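You operate a simulated robot arm through the tools that you are given. There is no shell and no other tool.

Carry out the task below with a simulated robot arm. There is one attempt and no reset: what you move stays moved.

TASK
Lay the green pad on panel C, then on panel A.
Fine: the plate and the frame are hot; swing the press arm clear first and hold the pad by its handle. One rest on each panel, so that both show their order; pad back on the rack, press off (it stays hot). Set down upright: what you pick out.

It is judged by the outcome, as a careful person would: the job done as asked, and still so three seconds after it is handed in. It fails if anything else is knocked over, pushed out of place, dropped, spilled or broken.

THE ROBOT
A 7-joint arm with a two-finger parallel gripper, fixed in place. Base frame: the origin is at the foot of the arm, x ahead of it, y to its left, z up. Units: m, rad, N and s.
Its first joint turns from -2.601 to 2.601 rad. Payload 3.5 kg.
The tool frame sits at the grasp point between the pads (the TCP): z along the fingers, y along the line on which they close. The tips reach 0.023 m beyond it. Largest opening 0.094 m; finger width 0.038, thickness 0.01; the body of the gripper, 0.054 by 0.096 m, starts 0.039 m behind the TCP.
Orientation is told as [roll, pitch, yaw] about the base's x, y, z axes, in that order, counted from this pose: with the fingers straight down and closing along the base's y, the tool's x points along the base's -x, its y along +y and its z along -z.

THE INTERFACE
- The arm moves only by the tool step_arm. Its argument "targets" is a list of rows, each a list of 7 numbers: the shift along the tool's x, y, z in units of 40 mm (1.0 is 40 mm), then the turn, a rotation vector about the tool's x, y, z in units of 4 degrees (1.0 is 4 degrees), then the closure in counts, from 0 (fully open) to 255 (shut). In form: [[tx, ty, tz, wx, wy, wz, claw], ...]. A call has 1 to 20 rows; each row shifts and turns the commanded pose from where the row before left it, along the tool's axes as they then stand. A call with a number of a shift or a turn outside -1 to 1 is refused whole. A row lasts 0.2 s, in which the tool goes at most 0.05 m and 0.15 rad; a call with a longer step from one row to the next is refused whole, and so is a gripper value outside its range. Where a pose cannot be reached the arm comes as near as it can. A force on the tool above 40 N (or 10 N above the force at the start of the call, whichever is more), or a blocked arm, ends the call early, and 0.2 s more pass. Each finger travels about 0.153 m/s and halts on what it meets, pressing with about 38 N; the grip force reading is that of the motor and also rises with nothing between the fingers. The clock runs only during rows and for 0.2 s after the last one: add rows that do not move to give the fingers time. The reply holds the time, the measured pose of the TCP, the force on the tool along the base axes, the opening and the grip force, in the units named above and with some noise, with the torque about the TCP (base axes, N m) and any sound that the robot's microphone picked up.
- Cameras (640 x 400 px; columns grow to the right, rows downward): "scene" is fixed at [0.3991, 0.648, 1.6901]; the picture's right is [0.03, -1.00, 0.00], its down [-0.81, -0.02, -0.59] and it looks along [0.59, 0.02, -0.81] (base axes); focal length 214 px, centre (320, 200). "wrist" rides on the gripper at [0.086, 0.016, -0.074] in the tool frame; the picture's right is [-0.18, 0.98, 0.00], its down [-0.58, -0.11, -0.81] and it looks along [-0.79, -0.15, 0.59] (tool axes); focal length 243 px, centre (320, 200). There is no depth. A picture from a camera that has moved, and an enlarged one, comes with that camera's place and axes in the base frame and with its lens.
- snapshot(camera): a new picture of that camera. No time passes.
- enlarge(camera, box): a new picture of the part [left, top, right, bottom] of that camera's present view, enlarged. No time passes.
- hand_in(): hands the job in; it is judged then, once.

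Nothing tells you positions but the pictures and the camera data. Unless the task says otherwise, let go and move clear before handing in.

The tools are called after "Call:" as name(argument=value, ...) on one line, values as JSON. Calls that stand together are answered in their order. step_arm: Moves the arm, as the interface text tells. Its arguments: {"type":"object","properties":{"targets":{"type":"array","items":{"type":"array","items":{"type":"number"}}}},"required":["targets"]} The other tools are called the same way: snapshot (camera) takes a picture; enlarge (camera, box) takes an enlarged picture of a part of a camera's view; hand_in () hands the job in.

At the start:

```text
t: 0.0
ee_pos: [1.0455, 0.3341, 1.1868]
tcp_rot: [0.0, 0.0, 0.0]
ft_force: [0.4, 0.0, -0.2]
moment: [0.02, 0.05, -0.01]
width: 0.0942
gripper_force: 0.2
```

scene: 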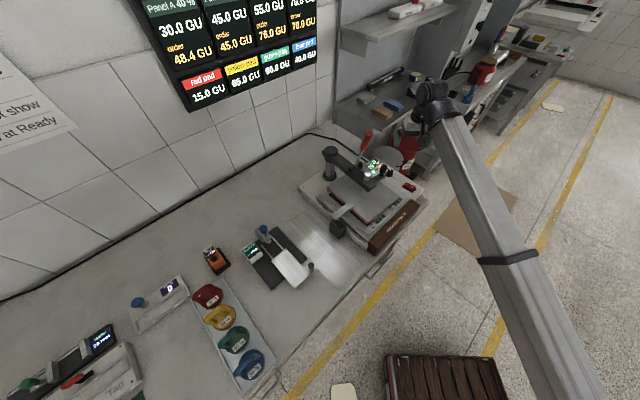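
wrist: 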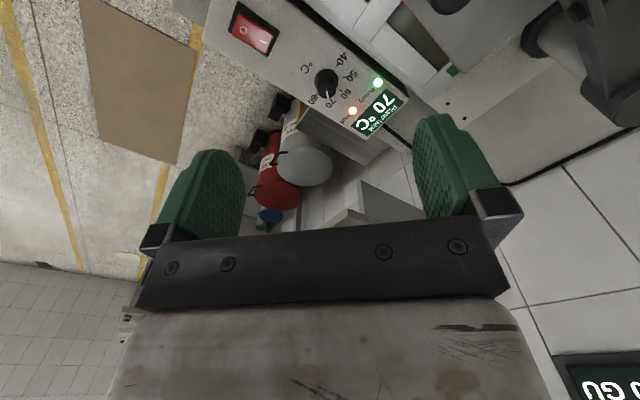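

I see a wall screen with panel values, a rack of four coloured pads, some instruments and a heat press with a control box. I'll look closer before moving anything.

Call:
enlarge(camera="scene", box=[120, 0, 340, 120])

Call:
enlarge(camera="scene", box=[280, 120, 440, 260])

Call:
enlarge(camera="scene", box=[120, 220, 340, 400])

Call:
enlarge(camera="scene", box=[0, 40, 140, 160])

Call:
enlarge(camera="scene", box=[0, 280, 200, 400])

Call:
enlarge(camera="wrist", box=[200, 0, 440, 160])

```text
2.91 times, centred on (230, 60) of scene
camera zoom: at [0.3991, 0.648, 1.6901], right [0.03, -1.0, 0.0], down [-0.81, -0.02, -0.59], along [0.59, 0.02, -0.81], focal length 624 px, centre (582, 607)
```

zoom: 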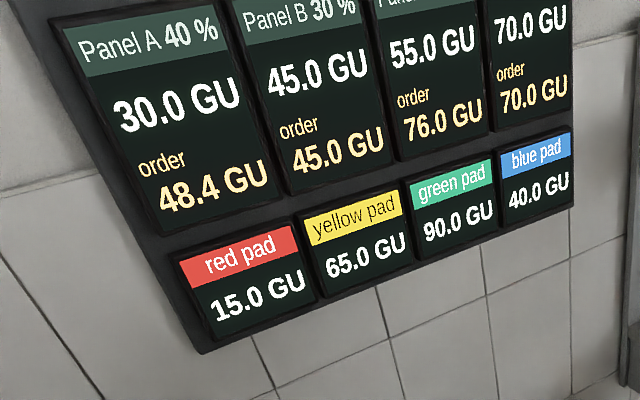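

```text
2.86 times, centred on (360, 190) of scene
camera zoom: at [0.3991, 0.648, 1.6901], right [0.03, -1.0, 0.0], down [-0.81, -0.02, -0.59], along [0.59, 0.02, -0.81], focal length 613 px, centre (206, 229)
```

zoom: 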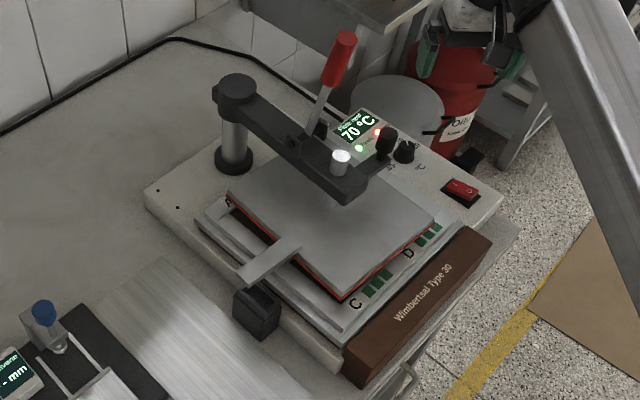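

```text
2.22 times, centred on (230, 310) of scene
camera zoom: at [0.3991, 0.648, 1.6901], right [0.03, -1.0, 0.0], down [-0.81, -0.02, -0.59], along [0.59, 0.02, -0.81], focal length 477 px, centre (520, -44)
```

zoom: 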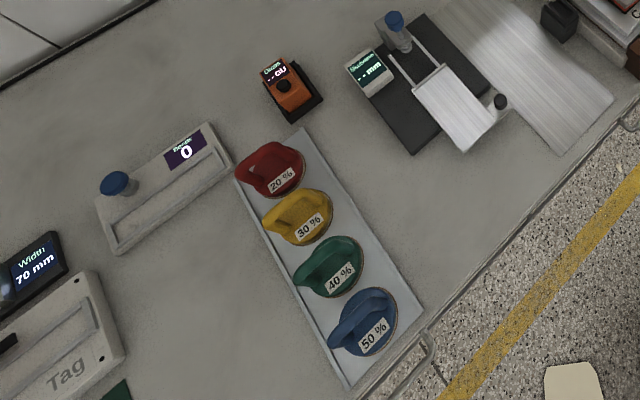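

```text
3.33 times, centred on (70, 100) of scene
camera zoom: at [0.3991, 0.648, 1.6901], right [0.03, -1.0, 0.0], down [-0.81, -0.02, -0.59], along [0.59, 0.02, -0.81], focal length 715 px, centre (1153, 533)
```

zoom: 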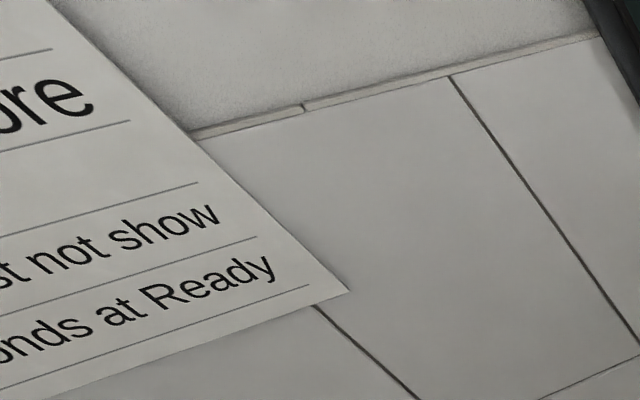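

```text
3.20 times, centred on (100, 340) of scene
camera zoom: at [0.3991, 0.648, 1.6901], right [0.03, -1.0, 0.0], down [-0.81, -0.02, -0.59], along [0.59, 0.02, -0.81], focal length 686 px, centre (1024, -248)
```

zoom: 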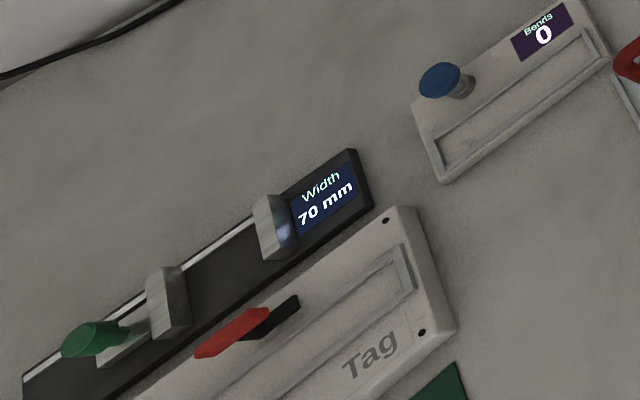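

```text
2.50 times, centred on (320, 80) of wrist
camera zoom: at [0.9586, 0.3497, 1.2612], right [0.18, 0.98, 0.0], down [0.58, -0.11, 0.81], along [0.79, -0.15, -0.59], focal length 606 px, centre (320, 500)
```

zoom: 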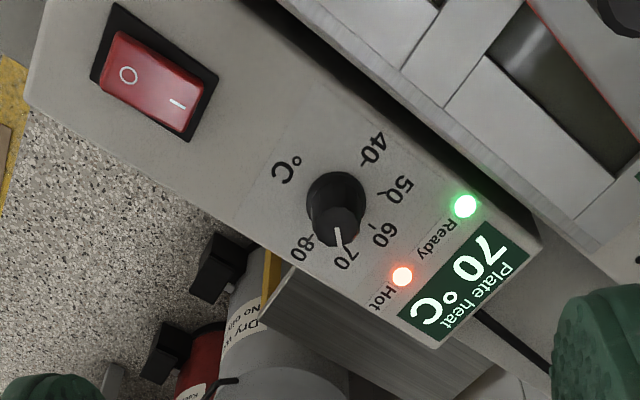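

The board shows Panel C at 55, ordered 76, and Panel A at 30, ordered 48.4. The green pad is 90 GU, the press reads 70 °C, and the Ready and Hot lights are both on. A poster on the left wall seems to hold rules, so I'll turn the wrist camera towards it and read it before touching anything.

Call:
step_arm(targets=[[0.5, 0, -0.5, 0, 0, -1, 0], [0.5, 0, -0.5, 0, 0, -1, 0], [0, 0, 0, 0, 0, -1, 0], [0, 0, 0, 0, 0, -1, 0], [0, 0, 0, 0, 0, -1, 0], [0, 0, 0, 0, 0, -1, 0], [0, 0, 0, 0, 0, -1, 0], [0, 0, 0, 0, 0, -1, 0], [0, 0, 0, 0, 0, -1, 0], [0, 0, 0, 0, 0, -1, 0], [0, 0, 0, 0, 0, -1, 0], [0, 0, 0, 0, 0, -1, 0], [0, 0, 0, 0, 0, -1, 0], [0, 0, 0, 0, 0, -1, 0], [0, 0, 0, 0, 0, -1, 0], [0, 0, 0, 0, 0, -1, 0]])

```text
t: 0.5
ee_pos: [1.0227, 0.3329, 1.2125]
tcp_rot: [0.002, -0.013, 0.075]
ft_force: [4.3, -3.2, -5.1]
moment: [0.35, -0.24, 0.33]
width: 0.0939
gripper_force: 0.1
stopped in row 2: the force on the tool passed its limit at 62 N (the readings are from after the stop); the commanded pose is now the measured one
```

The call stopped early on a force spike after a small move up and back. I'll check whether something was touched.

Call:
snapshot(camera="scene")

Call:
snapshot(camera="wrist")

Call:
enlarge(camera="scene", box=[380, 50, 500, 140])

```text
taken
```

scene: 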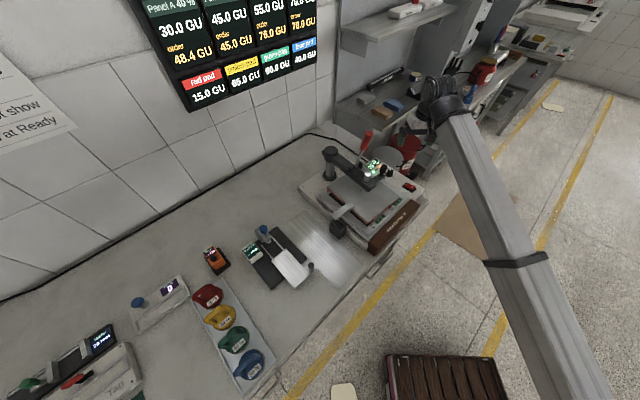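

```text
taken
camera wrist: at [0.9337, 0.3424, 1.2856], right [0.11, 0.99, 0.0], down [0.58, -0.07, 0.81], along [0.81, -0.09, -0.58], focal length 243 px, centre (320, 200)
```

wrist: 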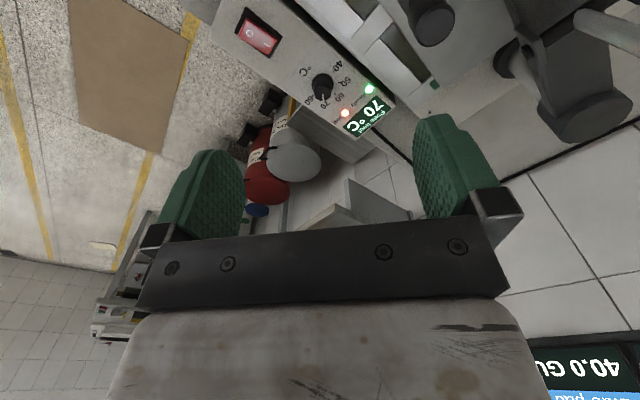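

```text
4.44 times, centred on (440, 95) of scene
camera zoom: at [0.3991, 0.648, 1.6901], right [0.03, -1.0, 0.0], down [-0.81, -0.02, -0.59], along [0.59, 0.02, -0.81], focal length 953 px, centre (-213, 667)
```

zoom: 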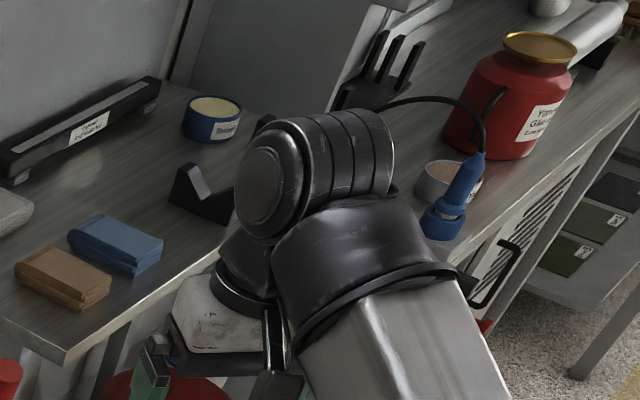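

Nothing appears to be touching, so the spike looks inertial. I'll ramp the motions gently from here.

Call:
step_arm(targets=[[0.1, 0, 0, 0, 0, 0, 0], [0.15, 0, -0.1, 0, 0, 0, 0], [0.2, 0, -0.1, 0, 0, -0.2, 0], [0.2, 0, -0.1, 0, 0, -0.4, 0], [0.2, 0, -0.1, 0, 0, -0.6, 0], [0.1, 0, -0.1, 0, 0, -0.8, 0], [0, 0, 0, 0, 0, -1, 0], [0, 0, 0, 0, 0, -1, 0], [0, 0, 0, 0, 0, -1, 0], [0, 0, 0, 0, 0, -1, 0], [0, 0, 0, 0, 0, -1, 0], [0, 0, 0, 0, 0, -1, 0], [0, 0, 0, 0, 0, -1, 0], [0, 0, 0, 0, 0, -1, 0], [0, 0, 0, 0, 0, -1, 0], [0, 0, 0, 0, 0, -1, 0], [0, 0, 0, 0, 0, -1, 0], [0, 0, 0, 0, 0, -1, 0], [0, 0, 0, 0, 0, -1, 0], [0, 0, 0, 0, 0, -0.5, 0]])

```text
t: 1.2
ee_pos: [1.0108, 0.3322, 1.2186]
tcp_rot: [0.001, -0.019, 0.076]
ft_force: [5.6, 0.1, -10.5]
moment: [0.0, -0.57, 0.01]
width: 0.0937
gripper_force: 0.0
stopped in row 3: the force on the tool passed its limit at 46 N (the readings are from after the stop); the commanded pose is now the measured one
```

It stopped again, so I'll hold still for a moment and read the resting force to tell contact from inertia.

Call:
step_arm(targets=[[0, 0, 0, 0, 0, 0, 0], [0, 0, 0, 0, 0, 0, 0], [0, 0, 0, 0, 0, 0, 0]])

```text
t: 2.0
ee_pos: [1.0102, 0.3325, 1.2177]
tcp_rot: [0.003, -0.018, 0.076]
ft_force: [7.5, 2.1, -18.2]
moment: [-0.14, -1.15, -0.2]
width: 0.0939
gripper_force: 0.0
```

The resting force points to contact about 10 cm behind and above the TCP, where the camera mount sits, so the wrist is most likely pressing on the robot's own forearm. I'll relieve it by moving down and tilting the fingers forward.

Call:
step_arm(targets=[[-0.1, 0, 0.1, 0, 0, 0, 0], [-0.1, 0, 0.2, 0, -0.2, 0, 0], [-0.1, 0, 0.2, 0, -0.3, 0, 0], [0, 0, 0.2, 0, -0.4, 0, 0], [0, 0, 0.2, 0, -0.5, 0, 0], [0, 0, 0.1, 0, -0.5, 0, 0], [0, 0, 0.1, 0, -0.5, 0, 0], [0, 0, 0, 0, -0.5, 0, 0], [0, 0, 0, 0, -0.5, 0, 0], [0, 0, 0, 0, -0.3, 0, 0], [0, 0, 0, 0, 0, 0, 0]])

```text
t: 4.4
ee_pos: [1.0241, 0.3336, 1.175]
tcp_rot: [0.002, -0.276, 0.076]
ft_force: [0.0, -0.7, 0.4]
moment: [0.01, -0.01, -0.04]
width: 0.094
gripper_force: 0.1
```

The force is now zero, which fits the self-contact explanation. Next I'll yaw the tool about the vertical so the camera faces the wall poster.

Call:
step_arm(targets=[[0, 0, 0, -0.05, 0, -0.2, 0], [0, 0, 0, -0.11, 0, -0.4, 0], [0, 0, 0, -0.17, 0, -0.6, 0], [0, 0, 0, -0.22, 0, -0.8, 0], [0, 0, 0, -0.27, 0, -0.96, 0], [0, 0, 0, -0.27, 0, -0.96, 0], [0, 0, 0, -0.27, 0, -0.96, 0], [0, 0, 0, -0.27, 0, -0.96, 0], [0, 0, 0, -0.27, 0, -0.96, 0], [0, 0, 0, -0.27, 0, -0.96, 0], [0, 0, 0, -0.27, 0, -0.96, 0], [0, 0, 0, -0.27, 0, -0.96, 0], [0, 0, 0, -0.27, 0, -0.96, 0], [0, 0, 0, -0.27, 0, -0.96, 0], [0, 0, 0, -0.22, 0, -0.8, 0], [0, 0, 0, -0.17, 0, -0.6, 0], [0, 0, 0, -0.11, 0, -0.4, 0], [0, 0, 0, -0.05, 0, -0.2, 0]])

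Call:
snapshot(camera="wrist")

```text
t: 8.2
ee_pos: [1.0245, 0.3335, 1.1748]
tcp_rot: [-0.002, -0.276, 1.063]
ft_force: [-0.1, -0.2, 1.0]
moment: [0.01, 0.01, 0.02]
width: 0.094
gripper_force: 0.0
```

```text
taken
camera wrist: at [0.9595, 0.2492, 1.2227], right [-0.77, 0.63, 0.05], down [0.26, 0.24, 0.93], along [0.58, 0.73, -0.35], focal length 243 px, centre (320, 200)
```

wrist: 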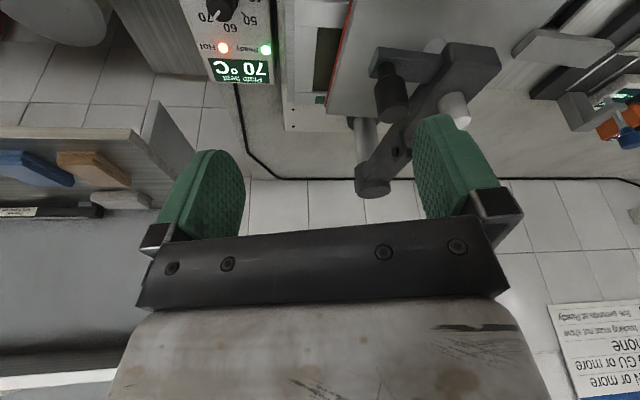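

The poster is coming into view at the right edge of the image, upside down. I'll yaw further left and tilt up a little.

Call:
step_arm(targets=[[0, 0, 0, -0.05, 0, -0.2, 0], [0, 0, 0, -0.11, -0.2, -0.4, 0], [0, 0, 0, -0.17, -0.2, -0.6, 0], [0, 0, 0, -0.22, -0.2, -0.8, 0], [0, 0, 0, -0.3, -0.2, -0.96, 0], [0, 0, 0, -0.3, -0.2, -0.96, 0], [0, 0, 0, -0.3, -0.2, -0.96, 0], [0, 0, 0, -0.3, -0.2, -0.96, 0], [0, 0, 0, -0.2, 0, -0.6, 0], [0, 0, 0, -0.1, 0, -0.3, 0]])

Call:
snapshot(camera="wrist")

```text
t: 10.4
ee_pos: [1.0226, 0.3341, 1.1739]
tcp_rot: [-0.024, -0.37, 1.563]
ft_force: [0.6, -0.4, -1.0]
moment: [0.01, -0.02, -0.02]
width: 0.0944
gripper_force: 0.0
```

```text
taken
camera wrist: at [1.005, 0.2259, 1.2122], right [-0.98, 0.19, 0.05], down [0.09, 0.25, 0.96], along [0.17, 0.95, -0.26], focal length 243 px, centre (320, 200)
```

wrist: 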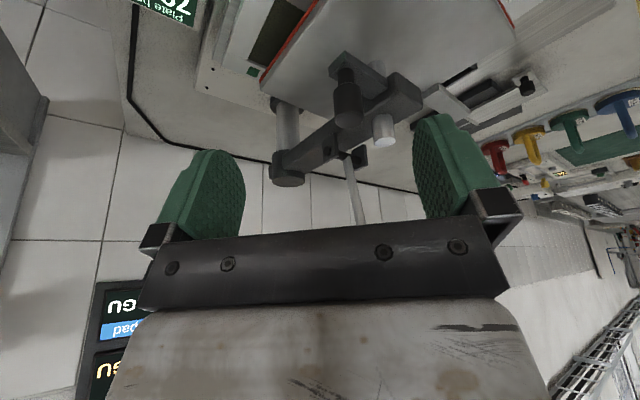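

The gripper now hides the poster. I'll turn back slightly and tilt up more.

Call:
step_arm(targets=[[0, 0, 0, 0, -0.3, 0, 0], [0, 0, 0, 0.1, -0.6, 0.2, 0], [0, 0, 0, 0.1, -0.9, 0.3, 0], [0, 0, 0, 0.1, -1, 0.3, 0], [0, 0, 0, 0.1, -1, 0.3, 0], [0, 0, 0, 0.1, -1, 0.3, 0], [0, 0, 0, 0.1, -1, 0.3, 0], [0, 0, 0, 0.1, -1, 0.3, 0], [0, 0, 0, 0.1, -0.8, 0.2, 0], [0, 0, 0, 0, -0.5, 0, 0], [0, 0, 0, 0, -0.2, 0, 0]])

Call:
snapshot(camera="wrist")

```text
t: 12.8
ee_pos: [1.0252, 0.3331, 1.1747]
tcp_rot: [0.044, -0.948, 1.363]
ft_force: [0.3, 0.4, -0.1]
moment: [0.03, 0.03, -0.01]
width: 0.0943
gripper_force: 0.0
```

```text
taken
camera wrist: at [0.9888, 0.2264, 1.1476], right [-0.95, 0.27, 0.17], down [0.08, -0.34, 0.94], along [0.32, 0.9, 0.3], focal length 243 px, centre (320, 200)
```

wrist: 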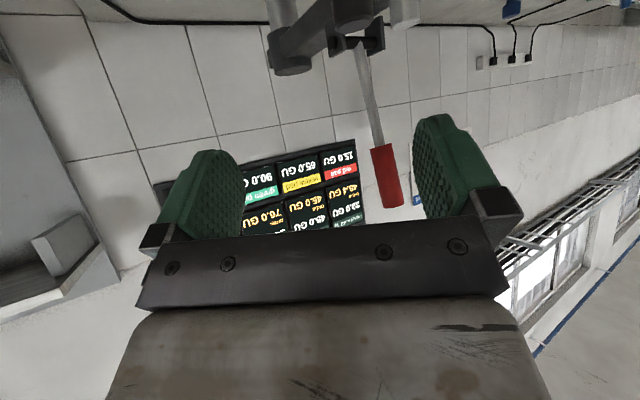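

The poster is behind the right finger. I'll yaw left by roughly 20 degrees more.

Call:
step_arm(targets=[[0, 0, 0, -0.25, 0, -0.2, 0], [0, 0, 0, -0.5, 0, -0.35, 0], [0, 0, 0, -0.8, 0, -0.58, 0], [0, 0, 0, -0.8, 0, -0.58, 0], [0, 0, 0, -0.8, 0, -0.58, 0], [0, 0, 0, -0.8, 0, -0.58, 0], [0, 0, 0, -0.5, 0, -0.35, 0], [0, 0, 0, -0.25, 0, -0.2, 0]])

Call:
snapshot(camera="wrist")

```text
t: 14.6
ee_pos: [1.024, 0.3314, 1.1751]
tcp_rot: [0.035, -0.957, 1.777]
ft_force: [0.5, 0.0, 0.9]
moment: [-0.04, 0.02, -0.02]
width: 0.0941
gripper_force: 0.0
```

```text
taken
camera wrist: at [1.0333, 0.2197, 1.1475], right [-0.98, -0.12, 0.17], down [0.2, -0.29, 0.94], along [-0.07, 0.95, 0.31], focal length 243 px, centre (320, 200)
```

wrist: 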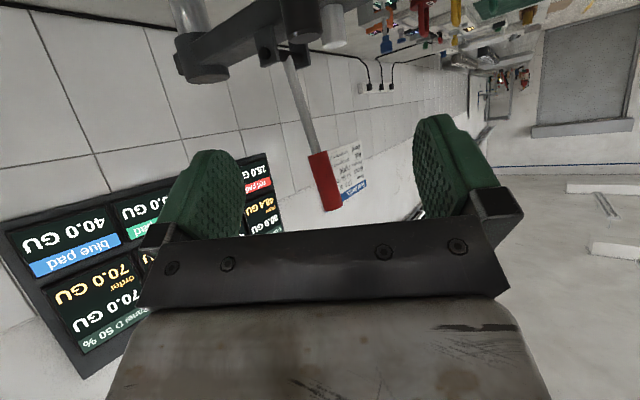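

The poster is now visible beside the red lever, so I'll enlarge it.

Call:
enlarge(camera="wrist", box=[300, 130, 390, 220])

Call:
enlarge(camera="wrist", box=[0, 140, 300, 380])

```text
4.44 times, centred on (345, 175) of wrist
camera zoom: at [1.0333, 0.2197, 1.1475], right [-0.98, -0.12, 0.17], down [0.2, -0.29, 0.94], along [-0.07, 0.95, 0.31], focal length 1078 px, centre (209, 311)
```

zoom: 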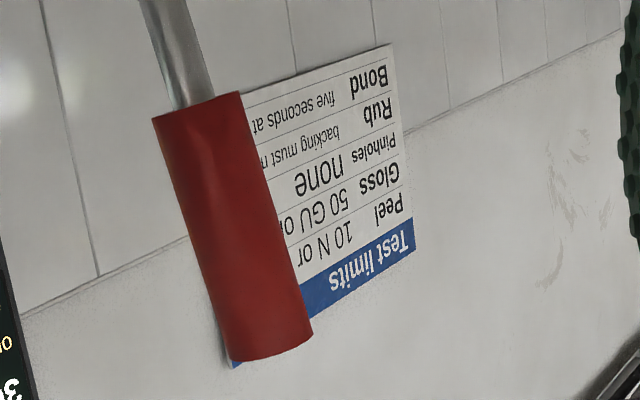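

```text
1.67 times, centred on (150, 260) of wrist
camera zoom: at [1.0333, 0.2197, 1.1475], right [-0.98, -0.12, 0.17], down [0.2, -0.29, 0.94], along [-0.07, 0.95, 0.31], focal length 404 px, centre (603, 100)
```

zoom: 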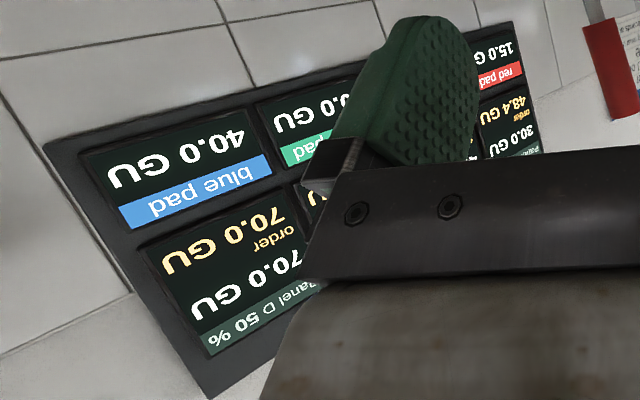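

The poster reads: "Test limits – Peel 10 N or more, Gloss 50 GU or more, Pinholes none, Rub backing must not show, Bond five seconds at Ready." Next I'll bring the camera down to study the press.

Call:
step_arm(targets=[[0, 0, 0, 0, 0.3, 0, 0], [0, 0, 0, 0, 0.6, 0, 0], [0, 0, 0, 0, 0.9, 0, 0], [0, 0, 0, 0, 1, 0, 0], [0, 0, 0, 0, 1, 0, 0], [0, 0, 0, 0, 1, 0, 0], [0, 0, 0, 0, 1, 0, 0], [0, 0, 0, 0, 1, 0, 0], [0, 0, 0, 0, 1, 0, 0], [0, 0, 0, 0, 1, 0, 0], [0, 0, 0, 0, 0.7, 0, 0], [0, 0, 0, 0, 0.4, 0, 0], [0, 0, 0, 0, 0.2, 0, 0]])

Call:
snapshot(camera="wrist")

```text
t: 17.4
ee_pos: [1.0233, 0.3335, 1.1745]
tcp_rot: [0.019, -0.252, 1.799]
ft_force: [-0.7, 0.6, 0.0]
moment: [-0.02, -0.01, -0.01]
width: 0.0939
gripper_force: 0.0
```

```text
taken
camera wrist: at [1.032, 0.2297, 1.2259], right [-1.0, -0.05, 0.07], down [0.04, 0.38, 0.92], along [-0.07, 0.92, -0.38], focal length 243 px, centre (320, 200)
```

wrist: 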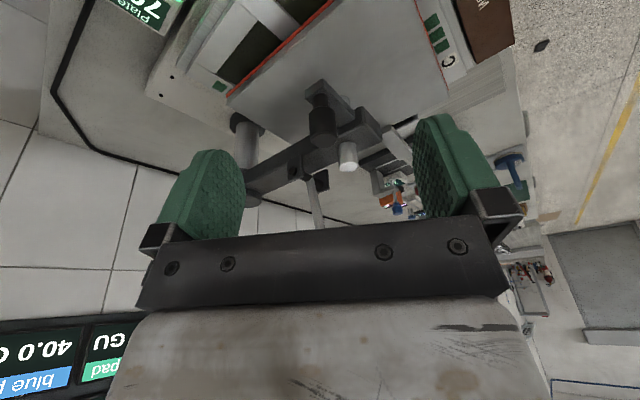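

This is a clear view of the press arm: a post, a knob, a white peg and the red lever. I'll back the camera off in −y to see the whole press.

Call:
step_arm(targets=[[0.1, 0.025, -0.025, 0, 0, 0, 0], [0.2, 0.05, -0.05, 0, 0, 0, 0], [0.3, 0.07, -0.08, 0, 0, 0, 0], [0.5, 0.12, -0.13, 0, 0, 0, 0], [0.6, 0.14, -0.15, 0, 0, 0, 0], [0.6, 0.14, -0.15, 0, 0, 0, 0], [0.6, 0.14, -0.15, 0, 0, 0, 0], [0.6, 0.14, -0.15, 0, 0, 0, 0], [0.6, 0.14, -0.15, 0, 0, 0, 0], [0.5, 0.12, -0.13, 0, 0, 0, 0], [0.4, 0.1, -0.1, 0, 0, 0, 0], [0.3, 0.07, -0.08, 0, 0, 0, 0], [0.2, 0.05, -0.05, 0, 0, 0, 0], [0.1, 0.02, -0.02, 0, 0, 0, 0]])

Call:
snapshot(camera="wrist")

```text
t: 20.4
ee_pos: [1.027, 0.0955, 1.1718]
tcp_rot: [0.02, -0.254, 1.8]
ft_force: [0.4, 0.0, 0.0]
moment: [-0.01, -0.03, -0.01]
width: 0.094
gripper_force: 0.1
```

```text
taken
camera wrist: at [1.0353, -0.0075, 1.2233], right [-1.0, -0.05, 0.07], down [0.04, 0.38, 0.92], along [-0.07, 0.92, -0.38], focal length 243 px, centre (320, 200)
```

wrist: 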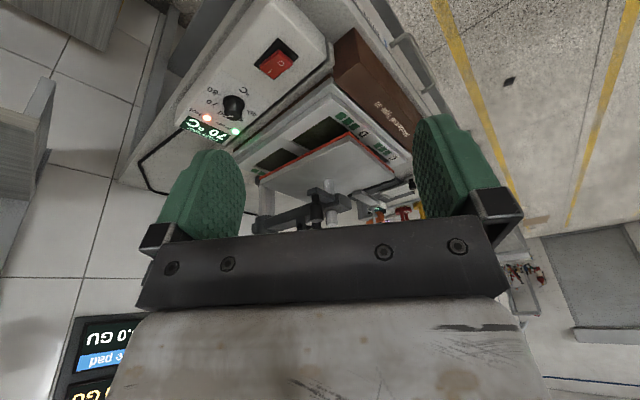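

Call:
enlarge(camera="wrist", box=[180, 0, 440, 230])

Call:
enlarge(camera="scene", box=[290, 130, 430, 250])

```text
1.74 times, centred on (310, 115) of wrist
camera zoom: at [1.0353, -0.0075, 1.2233], right [-1.0, -0.05, 0.07], down [0.04, 0.38, 0.92], along [-0.07, 0.92, -0.38], focal length 422 px, centre (337, 348)
```

zoom: 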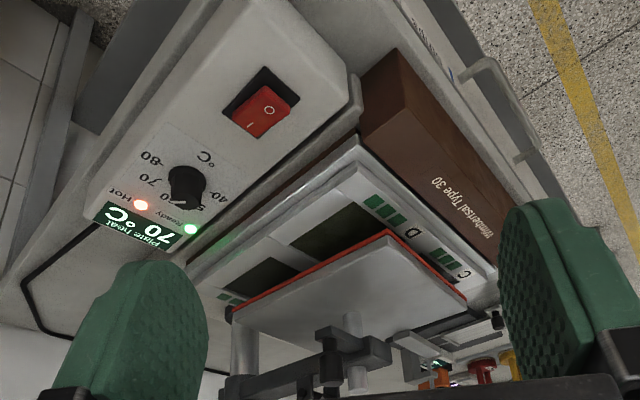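

```text
3.33 times, centred on (360, 190) of scene
camera zoom: at [0.3991, 0.648, 1.6901], right [0.03, -1.0, 0.0], down [-0.81, -0.02, -0.59], along [0.59, 0.02, -0.81], focal length 715 px, centre (187, 233)
```

zoom: 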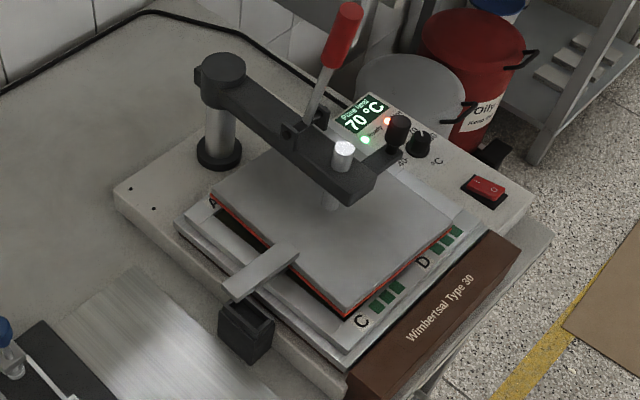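

I can see the four-window frame, the hot plate hanging over it, the control box and the switch. I'll zoom in on the press details from both cameras.

Call:
enlarge(camera="scene", box=[325, 190, 385, 240])

Call:
enlarge(camera="scene", box=[315, 120, 405, 190])

Call:
enlarge(camera="wrist", box=[240, 150, 440, 240])

Call:
enlarge(camera="wrist", box=[230, 80, 430, 200])

```text
8.00 times, centred on (355, 215) of scene
camera zoom: at [0.3991, 0.648, 1.6901], right [0.03, -1.0, 0.0], down [-0.81, -0.02, -0.59], along [0.59, 0.02, -0.81], focal length 1716 px, centre (40, 80)
```

zoom: 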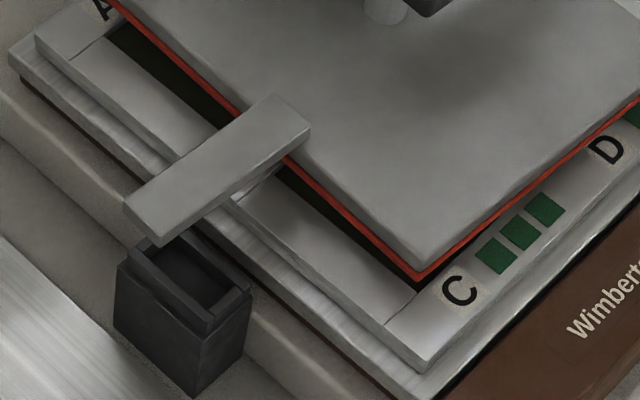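

```text
5.71 times, centred on (360, 155) of scene
camera zoom: at [0.3991, 0.648, 1.6901], right [0.03, -1.0, 0.0], down [-0.81, -0.02, -0.59], along [0.59, 0.02, -0.81], focal length 1226 px, centre (91, 457)
```

zoom: 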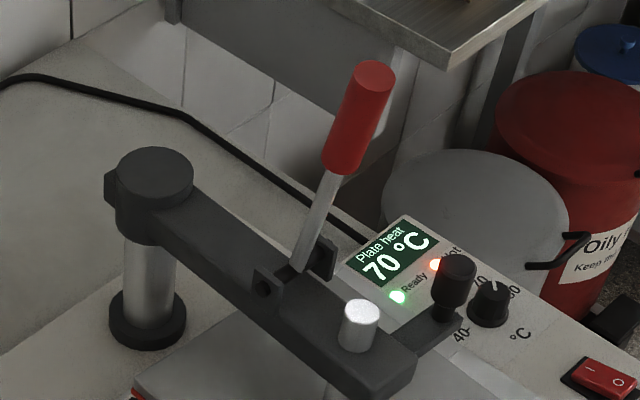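

```text
3.20 times, centred on (340, 195) of wrist
camera zoom: at [1.0353, -0.0075, 1.2233], right [-1.0, -0.05, 0.07], down [0.04, 0.38, 0.92], along [-0.07, 0.92, -0.38], focal length 776 px, centre (256, 216)
```

zoom: 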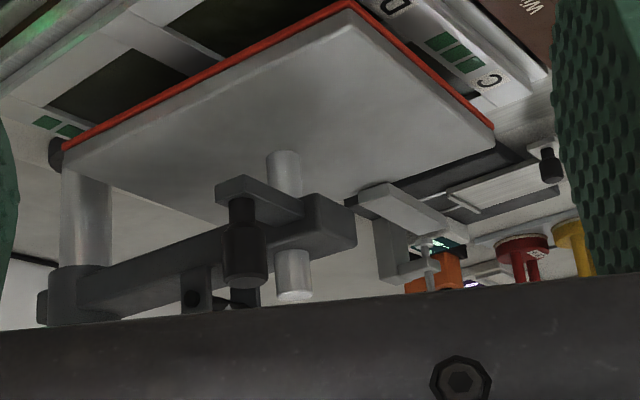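

```text
3.20 times, centred on (330, 140) of wrist
camera zoom: at [1.0353, -0.0075, 1.2233], right [-1.0, -0.05, 0.07], down [0.04, 0.38, 0.92], along [-0.07, 0.92, -0.38], focal length 776 px, centre (288, 392)
```

zoom: 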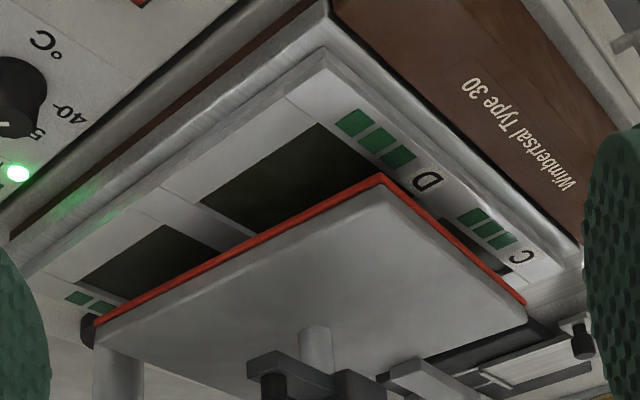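

The plate hovers over the frame. Triangulating, the post is at about (1.14, 0.62), the black swing knob at about (1.014, 0.415, 1.08), and the red lever top at about (1.0, 0.5, 1.25). Next I'll move the camera over to look closely at the pad rack.

Call:
step_arm(targets=[[-0.149, 0.128, 0.039, 0, 0, 0, 0], [-0.298, 0.256, 0.077, 0, 0, 0, 0], [-0.447, 0.384, 0.116, 0, 0, 0, 0], [-0.596, 0.512, 0.154, 0, 0, 0, 0], [-0.745, 0.64, 0.193, 0, 0, 0, 0], [-0.745, 0.64, 0.193, 0, 0, 0, 0], [-0.745, 0.64, 0.193, 0, 0, 0, 0], [-0.745, 0.64, 0.193, 0, 0, 0, 0], [-0.745, 0.64, 0.193, 0, 0, 0, 0], [-0.745, 0.64, 0.193, 0, 0, 0, 0], [-0.745, 0.64, 0.193, 0, 0, 0, 0], [-0.745, 0.64, 0.193, 0, 0, 0, 0], [-0.745, 0.64, 0.193, 0, 0, 0, 0], [-0.745, 0.64, 0.193, 0, 0, 0, 0], [-0.745, 0.64, 0.193, 0, 0, 0, 0], [-0.745, 0.64, 0.193, 0, 0, 0, 0], [-0.596, 0.512, 0.154, 0, 0, 0, 0], [-0.447, 0.384, 0.116, 0, 0, 0, 0], [-0.298, 0.256, 0.077, 0, 0, 0, 0], [-0.149, 0.128, 0.039, 0, 0, 0, 0]])

Call:
snapshot(camera="wrist")

Call:
snapshot(camera="scene")

```text
t: 24.6
ee_pos: [0.5148, 0.4792, 1.1848]
tcp_rot: [0.022, -0.252, 1.799]
ft_force: [0.1, -0.6, -1.5]
moment: [0.0, 0.01, -0.01]
width: 0.094
gripper_force: 0.0
```

```text
taken
camera wrist: at [0.5232, 0.3754, 1.2353], right [-1.0, -0.05, 0.07], down [0.04, 0.38, 0.92], along [-0.07, 0.92, -0.38], focal length 243 px, centre (320, 200)
```

wrist: 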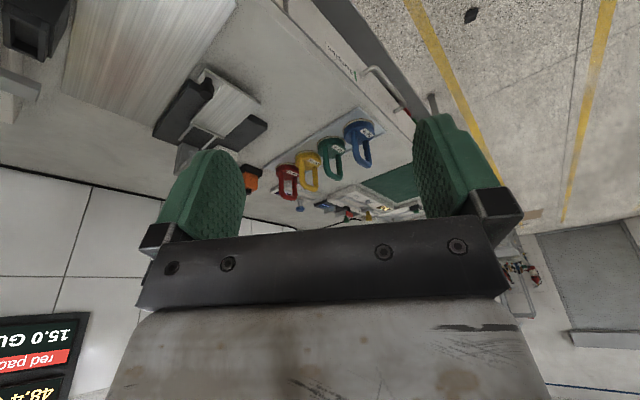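

```text
taken
```

scene: 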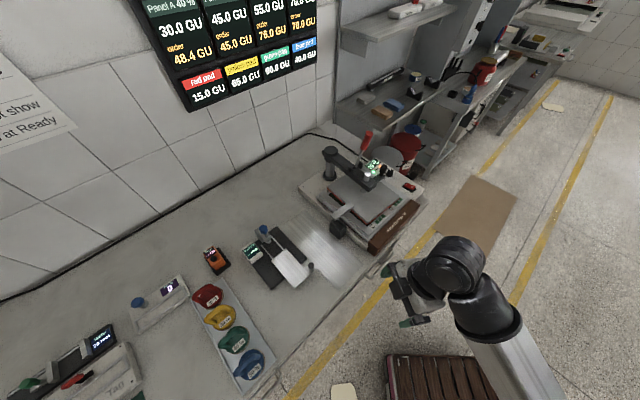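

The arm moved cleanly. The pads have upright loop handles, which I'll zoom in on along with the rack and the switch.

Call:
enlarge(camera="wrist", box=[260, 100, 400, 220])

Call:
enlarge(camera="scene", box=[180, 270, 290, 390])

Call:
enlarge(camera="wrist", box=[0, 0, 280, 200])

Call:
enlarge(camera="scene", box=[380, 220, 520, 340])

```text
3.33 times, centred on (330, 160) of wrist
camera zoom: at [0.5232, 0.3754, 1.2353], right [-1.0, -0.05, 0.07], down [0.04, 0.38, 0.92], along [-0.07, 0.92, -0.38], focal length 809 px, centre (287, 333)
```

zoom: 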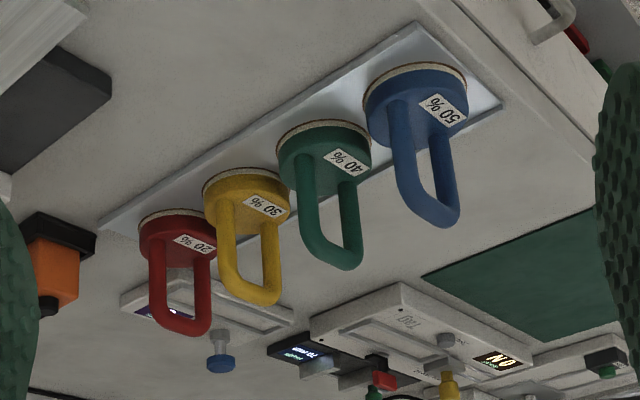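

```text
3.33 times, centred on (235, 330) of scene
camera zoom: at [0.3991, 0.648, 1.6901], right [0.03, -1.0, 0.0], down [-0.81, -0.02, -0.59], along [0.59, 0.02, -0.81], focal length 715 px, centre (603, -233)
```

zoom: 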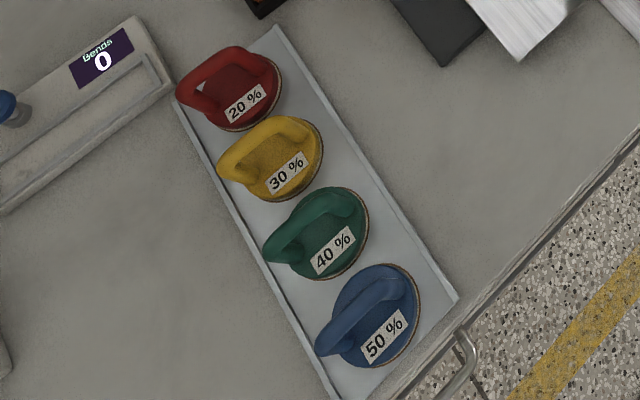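

```text
2.00 times, centred on (140, 100) of wrist
camera zoom: at [0.5232, 0.3754, 1.2353], right [-1.0, -0.05, 0.07], down [0.04, 0.38, 0.92], along [-0.07, 0.92, -0.38], focal length 485 px, centre (680, 400)
```

zoom: 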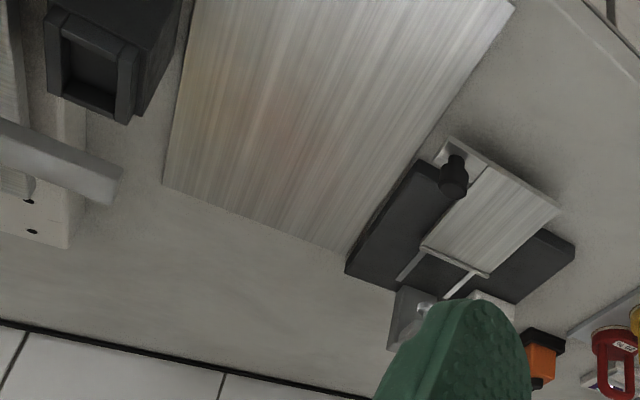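

```text
3.33 times, centred on (450, 280) of scene
camera zoom: at [0.3991, 0.648, 1.6901], right [0.03, -1.0, 0.0], down [-0.81, -0.02, -0.59], along [0.59, 0.02, -0.81], focal length 715 px, centre (-113, -67)
```

zoom: 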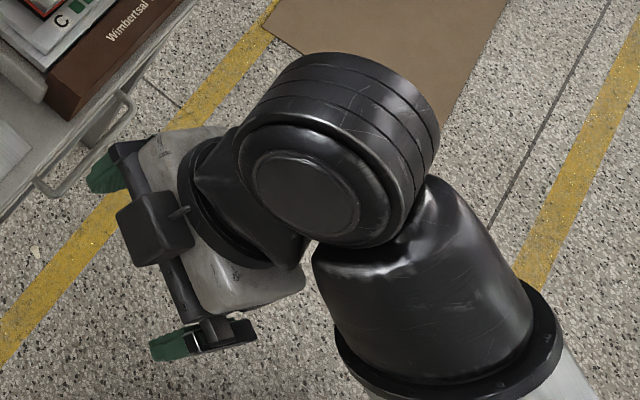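

The pads have D-loop handles running along the rack's short direction, and their tops are at z≈0.955. Before moving the press I want to know whether the silver strip belongs to the plate or the frame, so I'll bring the camera in from the front-left.

Call:
step_arm(targets=[[0, 0, 0, 0.05, 0, 0.2, 0], [0, 0, 0, 0.1, 0, 0.4, 0], [0, 0, 0, 0.15, 0, 0.6, 0], [0, 0, 0, 0.2, 0, 0.8, 0], [0, 0, 0, 0.25, 0, 0.97, 0], [0, 0, 0, 0.25, 0, 0.97, 0], [0, 0, 0, 0.25, 0, 0.97, 0], [0, 0, 0, 0.25, 0, 0.97, 0], [0, 0, 0, 0.25, 0, 0.97, 0], [0, 0, 0, 0.25, 0, 0.97, 0], [0, 0, 0, 0.25, 0, 0.97, 0], [0, 0, 0, 0.25, 0, 0.97, 0], [0, 0, 0, 0.2, 0, 0.8, 0], [0, 0, 0, 0.15, 0, 0.6, 0], [0, 0, 0, 0.1, 0, 0.4, 0], [0, 0, 0, 0.05, 0, 0.2, 0]])

```text
t: 28.0
ee_pos: [0.5131, 0.4803, 1.1823]
tcp_rot: [0.018, -0.238, 0.953]
ft_force: [1.0, -0.4, -0.1]
moment: [0.01, 0.01, 0.01]
width: 0.0943
gripper_force: 0.0
```

Call:
step_arm(targets=[[0.02, -0.15, 0.14, 0, 0, 0, 0], [0.03, -0.3, 0.28, 0, 0, 0, 0], [0.05, -0.5, 0.46, 0, 0, 0, 0], [0.06, -0.55, 0.5, 0, 0, 0, 0], [0.06, -0.55, 0.5, 0, 0, 0, 0], [0.05, -0.5, 0.46, 0, 0, 0, 0], [0.03, -0.3, 0.28, 0, 0, 0, 0], [0.02, -0.15, 0.14, 0, 0, 0, 0], [0, 0, 0, 0, 0, 0, 0]])

Call:
snapshot(camera="wrist")

Call:
enlarge(camera="wrist", box=[230, 60, 430, 240])

```text
t: 30.0
ee_pos: [0.6181, 0.422, 1.0707]
tcp_rot: [0.016, -0.237, 0.952]
ft_force: [0.2, 0.1, 0.2]
moment: [-0.02, 0.0, 0.01]
width: 0.094
gripper_force: 0.0
```

```text
taken
camera wrist: at [0.5466, 0.3479, 1.1232], right [-0.7, 0.71, 0.06], down [0.32, 0.24, 0.92], along [0.64, 0.66, -0.39], focal length 243 px, centre (320, 200)
```

wrist: 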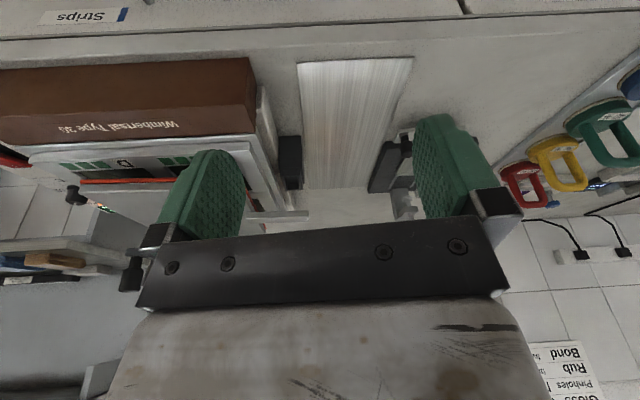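

```text
2.22 times, centred on (330, 150) of wrist
camera zoom: at [0.5466, 0.3479, 1.1232], right [-0.7, 0.71, 0.06], down [0.32, 0.24, 0.92], along [0.64, 0.66, -0.39], focal length 539 px, centre (298, 311)
```

zoom: 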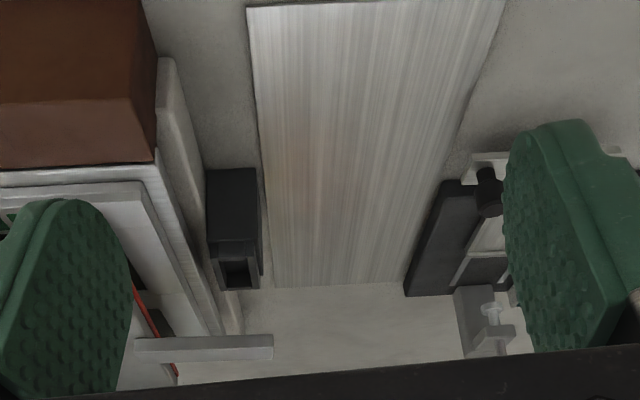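

The finger hides the joint, so I'll yaw right about 15° and tilt up slightly.

Call:
step_arm(targets=[[0, 0, 0, 0.05, -0.2, 0.2, 0], [0, 0, 0, 0.12, -0.4, 0.5, 0], [0, 0, 0, 0.2, -0.5, 0.9, 0], [0, 0, 0, 0.2, -0.5, 0.9, 0], [0, 0, 0, 0.2, -0.4, 0.9, 0], [0, 0, 0, 0.12, -0.2, 0.5, 0], [0, 0, 0, 0.05, 0, 0.2, 0], [0, 0, 0, 0, 0, 0, 0]])

Call:
snapshot(camera="wrist")

Call:
enlarge(camera="wrist", box=[240, 120, 420, 240])

```text
t: 31.8
ee_pos: [0.6185, 0.4249, 1.0706]
tcp_rot: [0.049, -0.382, 0.648]
ft_force: [0.3, -0.5, -0.4]
moment: [-0.02, 0.01, -0.01]
width: 0.0942
gripper_force: 0.0
```

```text
taken
camera wrist: at [0.5243, 0.3682, 1.1078], right [-0.47, 0.88, 0.11], down [0.28, 0.03, 0.96], along [0.84, 0.48, -0.26], focal length 243 px, centre (320, 200)
```

wrist: 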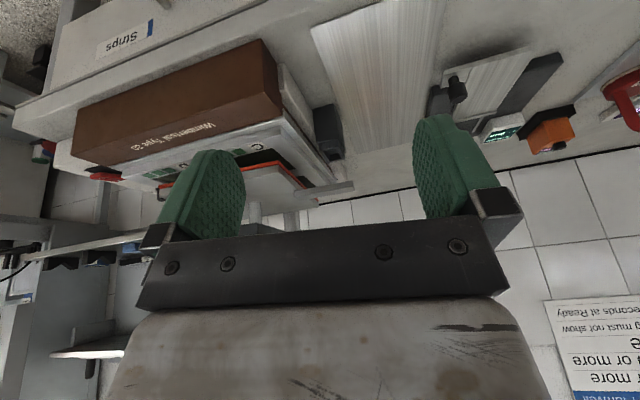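

```text
3.33 times, centred on (330, 180) of wrist
camera zoom: at [0.5243, 0.3682, 1.1078], right [-0.47, 0.88, 0.11], down [0.28, 0.03, 0.96], along [0.84, 0.48, -0.26], focal length 809 px, centre (287, 267)
```

zoom: 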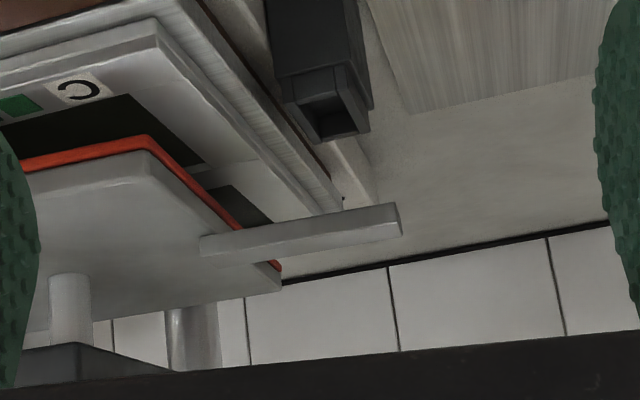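

The strip is fixed to the plate's top, with an open gap down to the frame, so it swings with the arm. I'll swing the plate left over the empty bench using the black knob, starting by setting the hand's tilt and rising slightly.

Call:
step_arm(targets=[[0, 0, -0.2, 0, -0.3, -0.1, 30], [0, 0, -0.3, 0, -0.6, -0.25, 60], [0, 0, -0.4, 0, -0.7, -0.3, 92], [0, 0, -0.4, 0, -0.7, -0.3, 92], [0, 0, -0.3, 0, -0.5, -0.25, 92], [0, 0, -0.2, 0, -0.3, -0.1, 92], [0, 0, 0, 0, 0, 0, 92]])

```text
t: 33.4
ee_pos: [0.5936, 0.4025, 1.1342]
tcp_rot: [0.002, -0.602, 0.743]
ft_force: [0.5, -0.6, 0.2]
moment: [0.04, 0.01, 0.02]
width: 0.0604
gripper_force: 0.0
```

Orientation is set, so I'll move to the pre-grasp point above and in front of the knob.

Call:
step_arm(targets=[[-0.12, -0.145, 0.068, 0, 0, 0, 92], [-0.241, -0.289, 0.136, 0, 0, 0, 92], [-0.361, -0.434, 0.204, 0, 0, 0, 92], [-0.482, -0.578, 0.272, 0, 0, 0, 92], [-0.602, -0.723, 0.34, 0, 0, 0, 92], [-0.602, -0.723, 0.34, 0, 0, 0, 92], [-0.602, -0.723, 0.34, 0, 0, 0, 92], [-0.602, -0.723, 0.34, 0, 0, 0, 92], [-0.602, -0.723, 0.34, 0, 0, 0, 92], [-0.482, -0.578, 0.272, 0, 0, 0, 92], [-0.361, -0.434, 0.204, 0, 0, 0, 92], [-0.283, -0.34, 0.16, 0, 0, 0, 92], [-0.241, -0.289, 0.136, 0, 0, 0, 92], [-0.12, -0.145, 0.068, 0, 0, 0, 92], [0, 0, 0, 0, 0, 0, 92]])

Call:
snapshot(camera="wrist")

Call:
snapshot(camera="scene")

```text
t: 36.6
ee_pos: [0.9724, 0.378, 1.1564]
tcp_rot: [0.0, -0.603, 0.744]
ft_force: [-0.9, -0.5, -0.5]
moment: [-0.01, -0.02, 0.01]
width: 0.0603
gripper_force: 0.0
```

```text
taken
camera wrist: at [0.8775, 0.3116, 1.1687], right [-0.55, 0.83, 0.11], down [0.09, -0.07, 0.99], along [0.83, 0.56, -0.04], focal length 243 px, centre (320, 200)
```

wrist: 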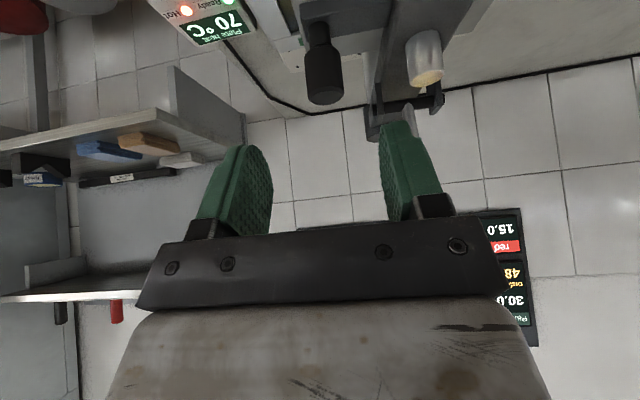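

```text
taken
```

scene: 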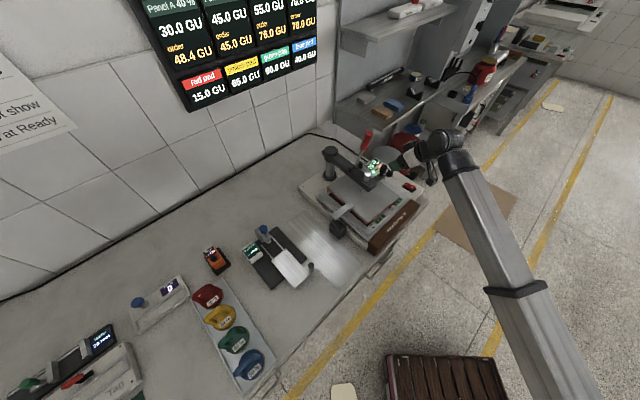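

The knob triangulates to (1.0115, 0.416) with its top at z≈1.088, right ahead along the tool axis. I'll advance slowly so the fingers straddle it.

Call:
step_arm(targets=[[0.01, 0.005, 0.2, 0, 0, 0, 92], [0.01, 0.005, 0.3, 0, 0, 0, 92], [0.01, 0.005, 0.4, 0, 0, 0, 92], [0.01, 0.005, 0.45, 0, 0, 0, 92], [0.01, 0.005, 0.4, 0, 0, 0, 92], [0.01, 0.005, 0.35, 0, 0, 0, 92], [0.01, 0.005, 0.25, 0, 0, 0, 92], [0, 0.005, 0.16, 0, 0, 0, 92], [0, 0, 0, 0, 0, 0, 92]])

Call:
snapshot(camera="wrist")

Call:
enlarge(camera="scene", box=[330, 110, 450, 200])

```text
t: 38.6
ee_pos: [1.0115, 0.4153, 1.0712]
tcp_rot: [0.002, -0.601, 0.744]
ft_force: [-2.2, -2.3, 10.4]
moment: [0.15, 0.33, 0.07]
width: 0.0599
gripper_force: 0.0
```

```text
taken
camera wrist: at [0.9166, 0.3497, 1.0839], right [-0.55, 0.83, 0.11], down [0.09, -0.07, 0.99], along [0.83, 0.56, -0.04], focal length 243 px, centre (320, 200)
```

wrist: 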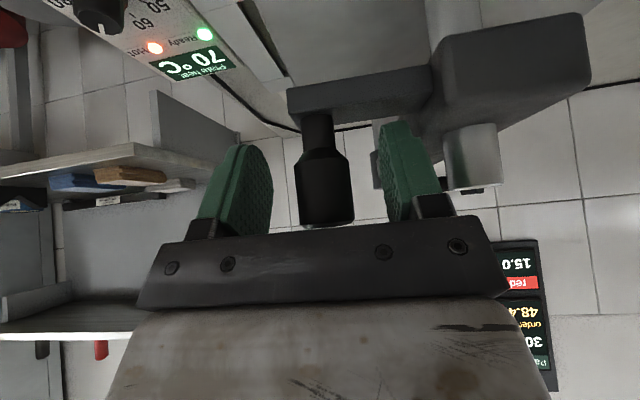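

```text
4.44 times, centred on (390, 155) of scene
camera zoom: at [0.3991, 0.648, 1.6901], right [0.03, -1.0, 0.0], down [-0.81, -0.02, -0.59], along [0.59, 0.02, -0.81], focal length 953 px, centre (9, 400)
```

zoom: 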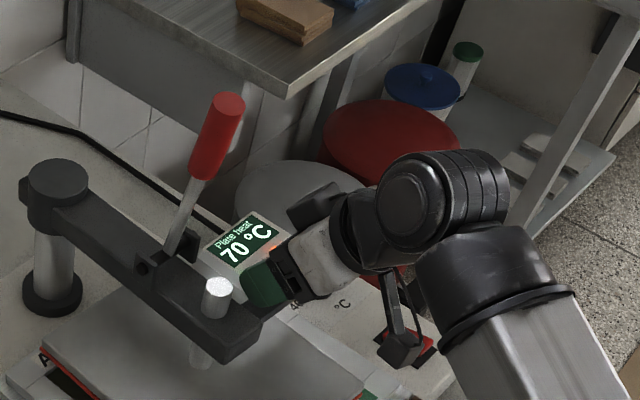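

The left fingertip is lightly touching the bracket (10 N upward). I'll back off about 8 mm and then close gently on the knob.

Call:
step_arm(targets=[[0, 0, -0.12, 0, 0, 0, 92], [0, 0, -0.1, 0, 0, 0, 92], [0, 0, 0, 0, 0, 0, 92]])

```text
t: 39.4
ee_pos: [1.0065, 0.4123, 1.0781]
tcp_rot: [0.002, -0.601, 0.743]
ft_force: [-0.6, 0.1, -0.1]
moment: [0.01, 0.02, 0.01]
width: 0.0603
gripper_force: 0.0
```

Call:
step_arm(targets=[[-0.06, 0, 0.04, 0, 0, 0, 92], [-0.06, 0, 0.04, 0, 0, 0, 110], [0, 0, 0, 0, 0, 0, 140], [0, 0, 0, 0, 0, 0, 170], [0, 0, 0, 0, 0, 0, 200], [0, 0, 0, 0, 0, 0, 230], [0, 0, 0, 0, 0, 0, 230], [0, 0, 0, 0, 0, 0, 230]])

Call:
snapshot(camera="wrist")

```text
t: 41.2
ee_pos: [1.0108, 0.4162, 1.0795]
tcp_rot: [0.001, -0.602, 0.744]
ft_force: [1.4, 5.3, 0.0]
moment: [-0.35, -0.54, 0.18]
width: 0.0258
gripper_force: 45.1
```

```text
taken
camera wrist: at [0.9167, 0.3502, 1.0916], right [-0.55, 0.83, 0.11], down [0.09, -0.07, 0.99], along [0.83, 0.56, -0.04], focal length 243 px, centre (320, 200)
```

wrist: 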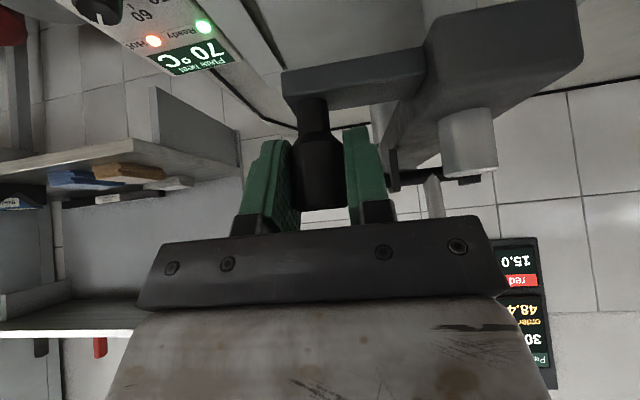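

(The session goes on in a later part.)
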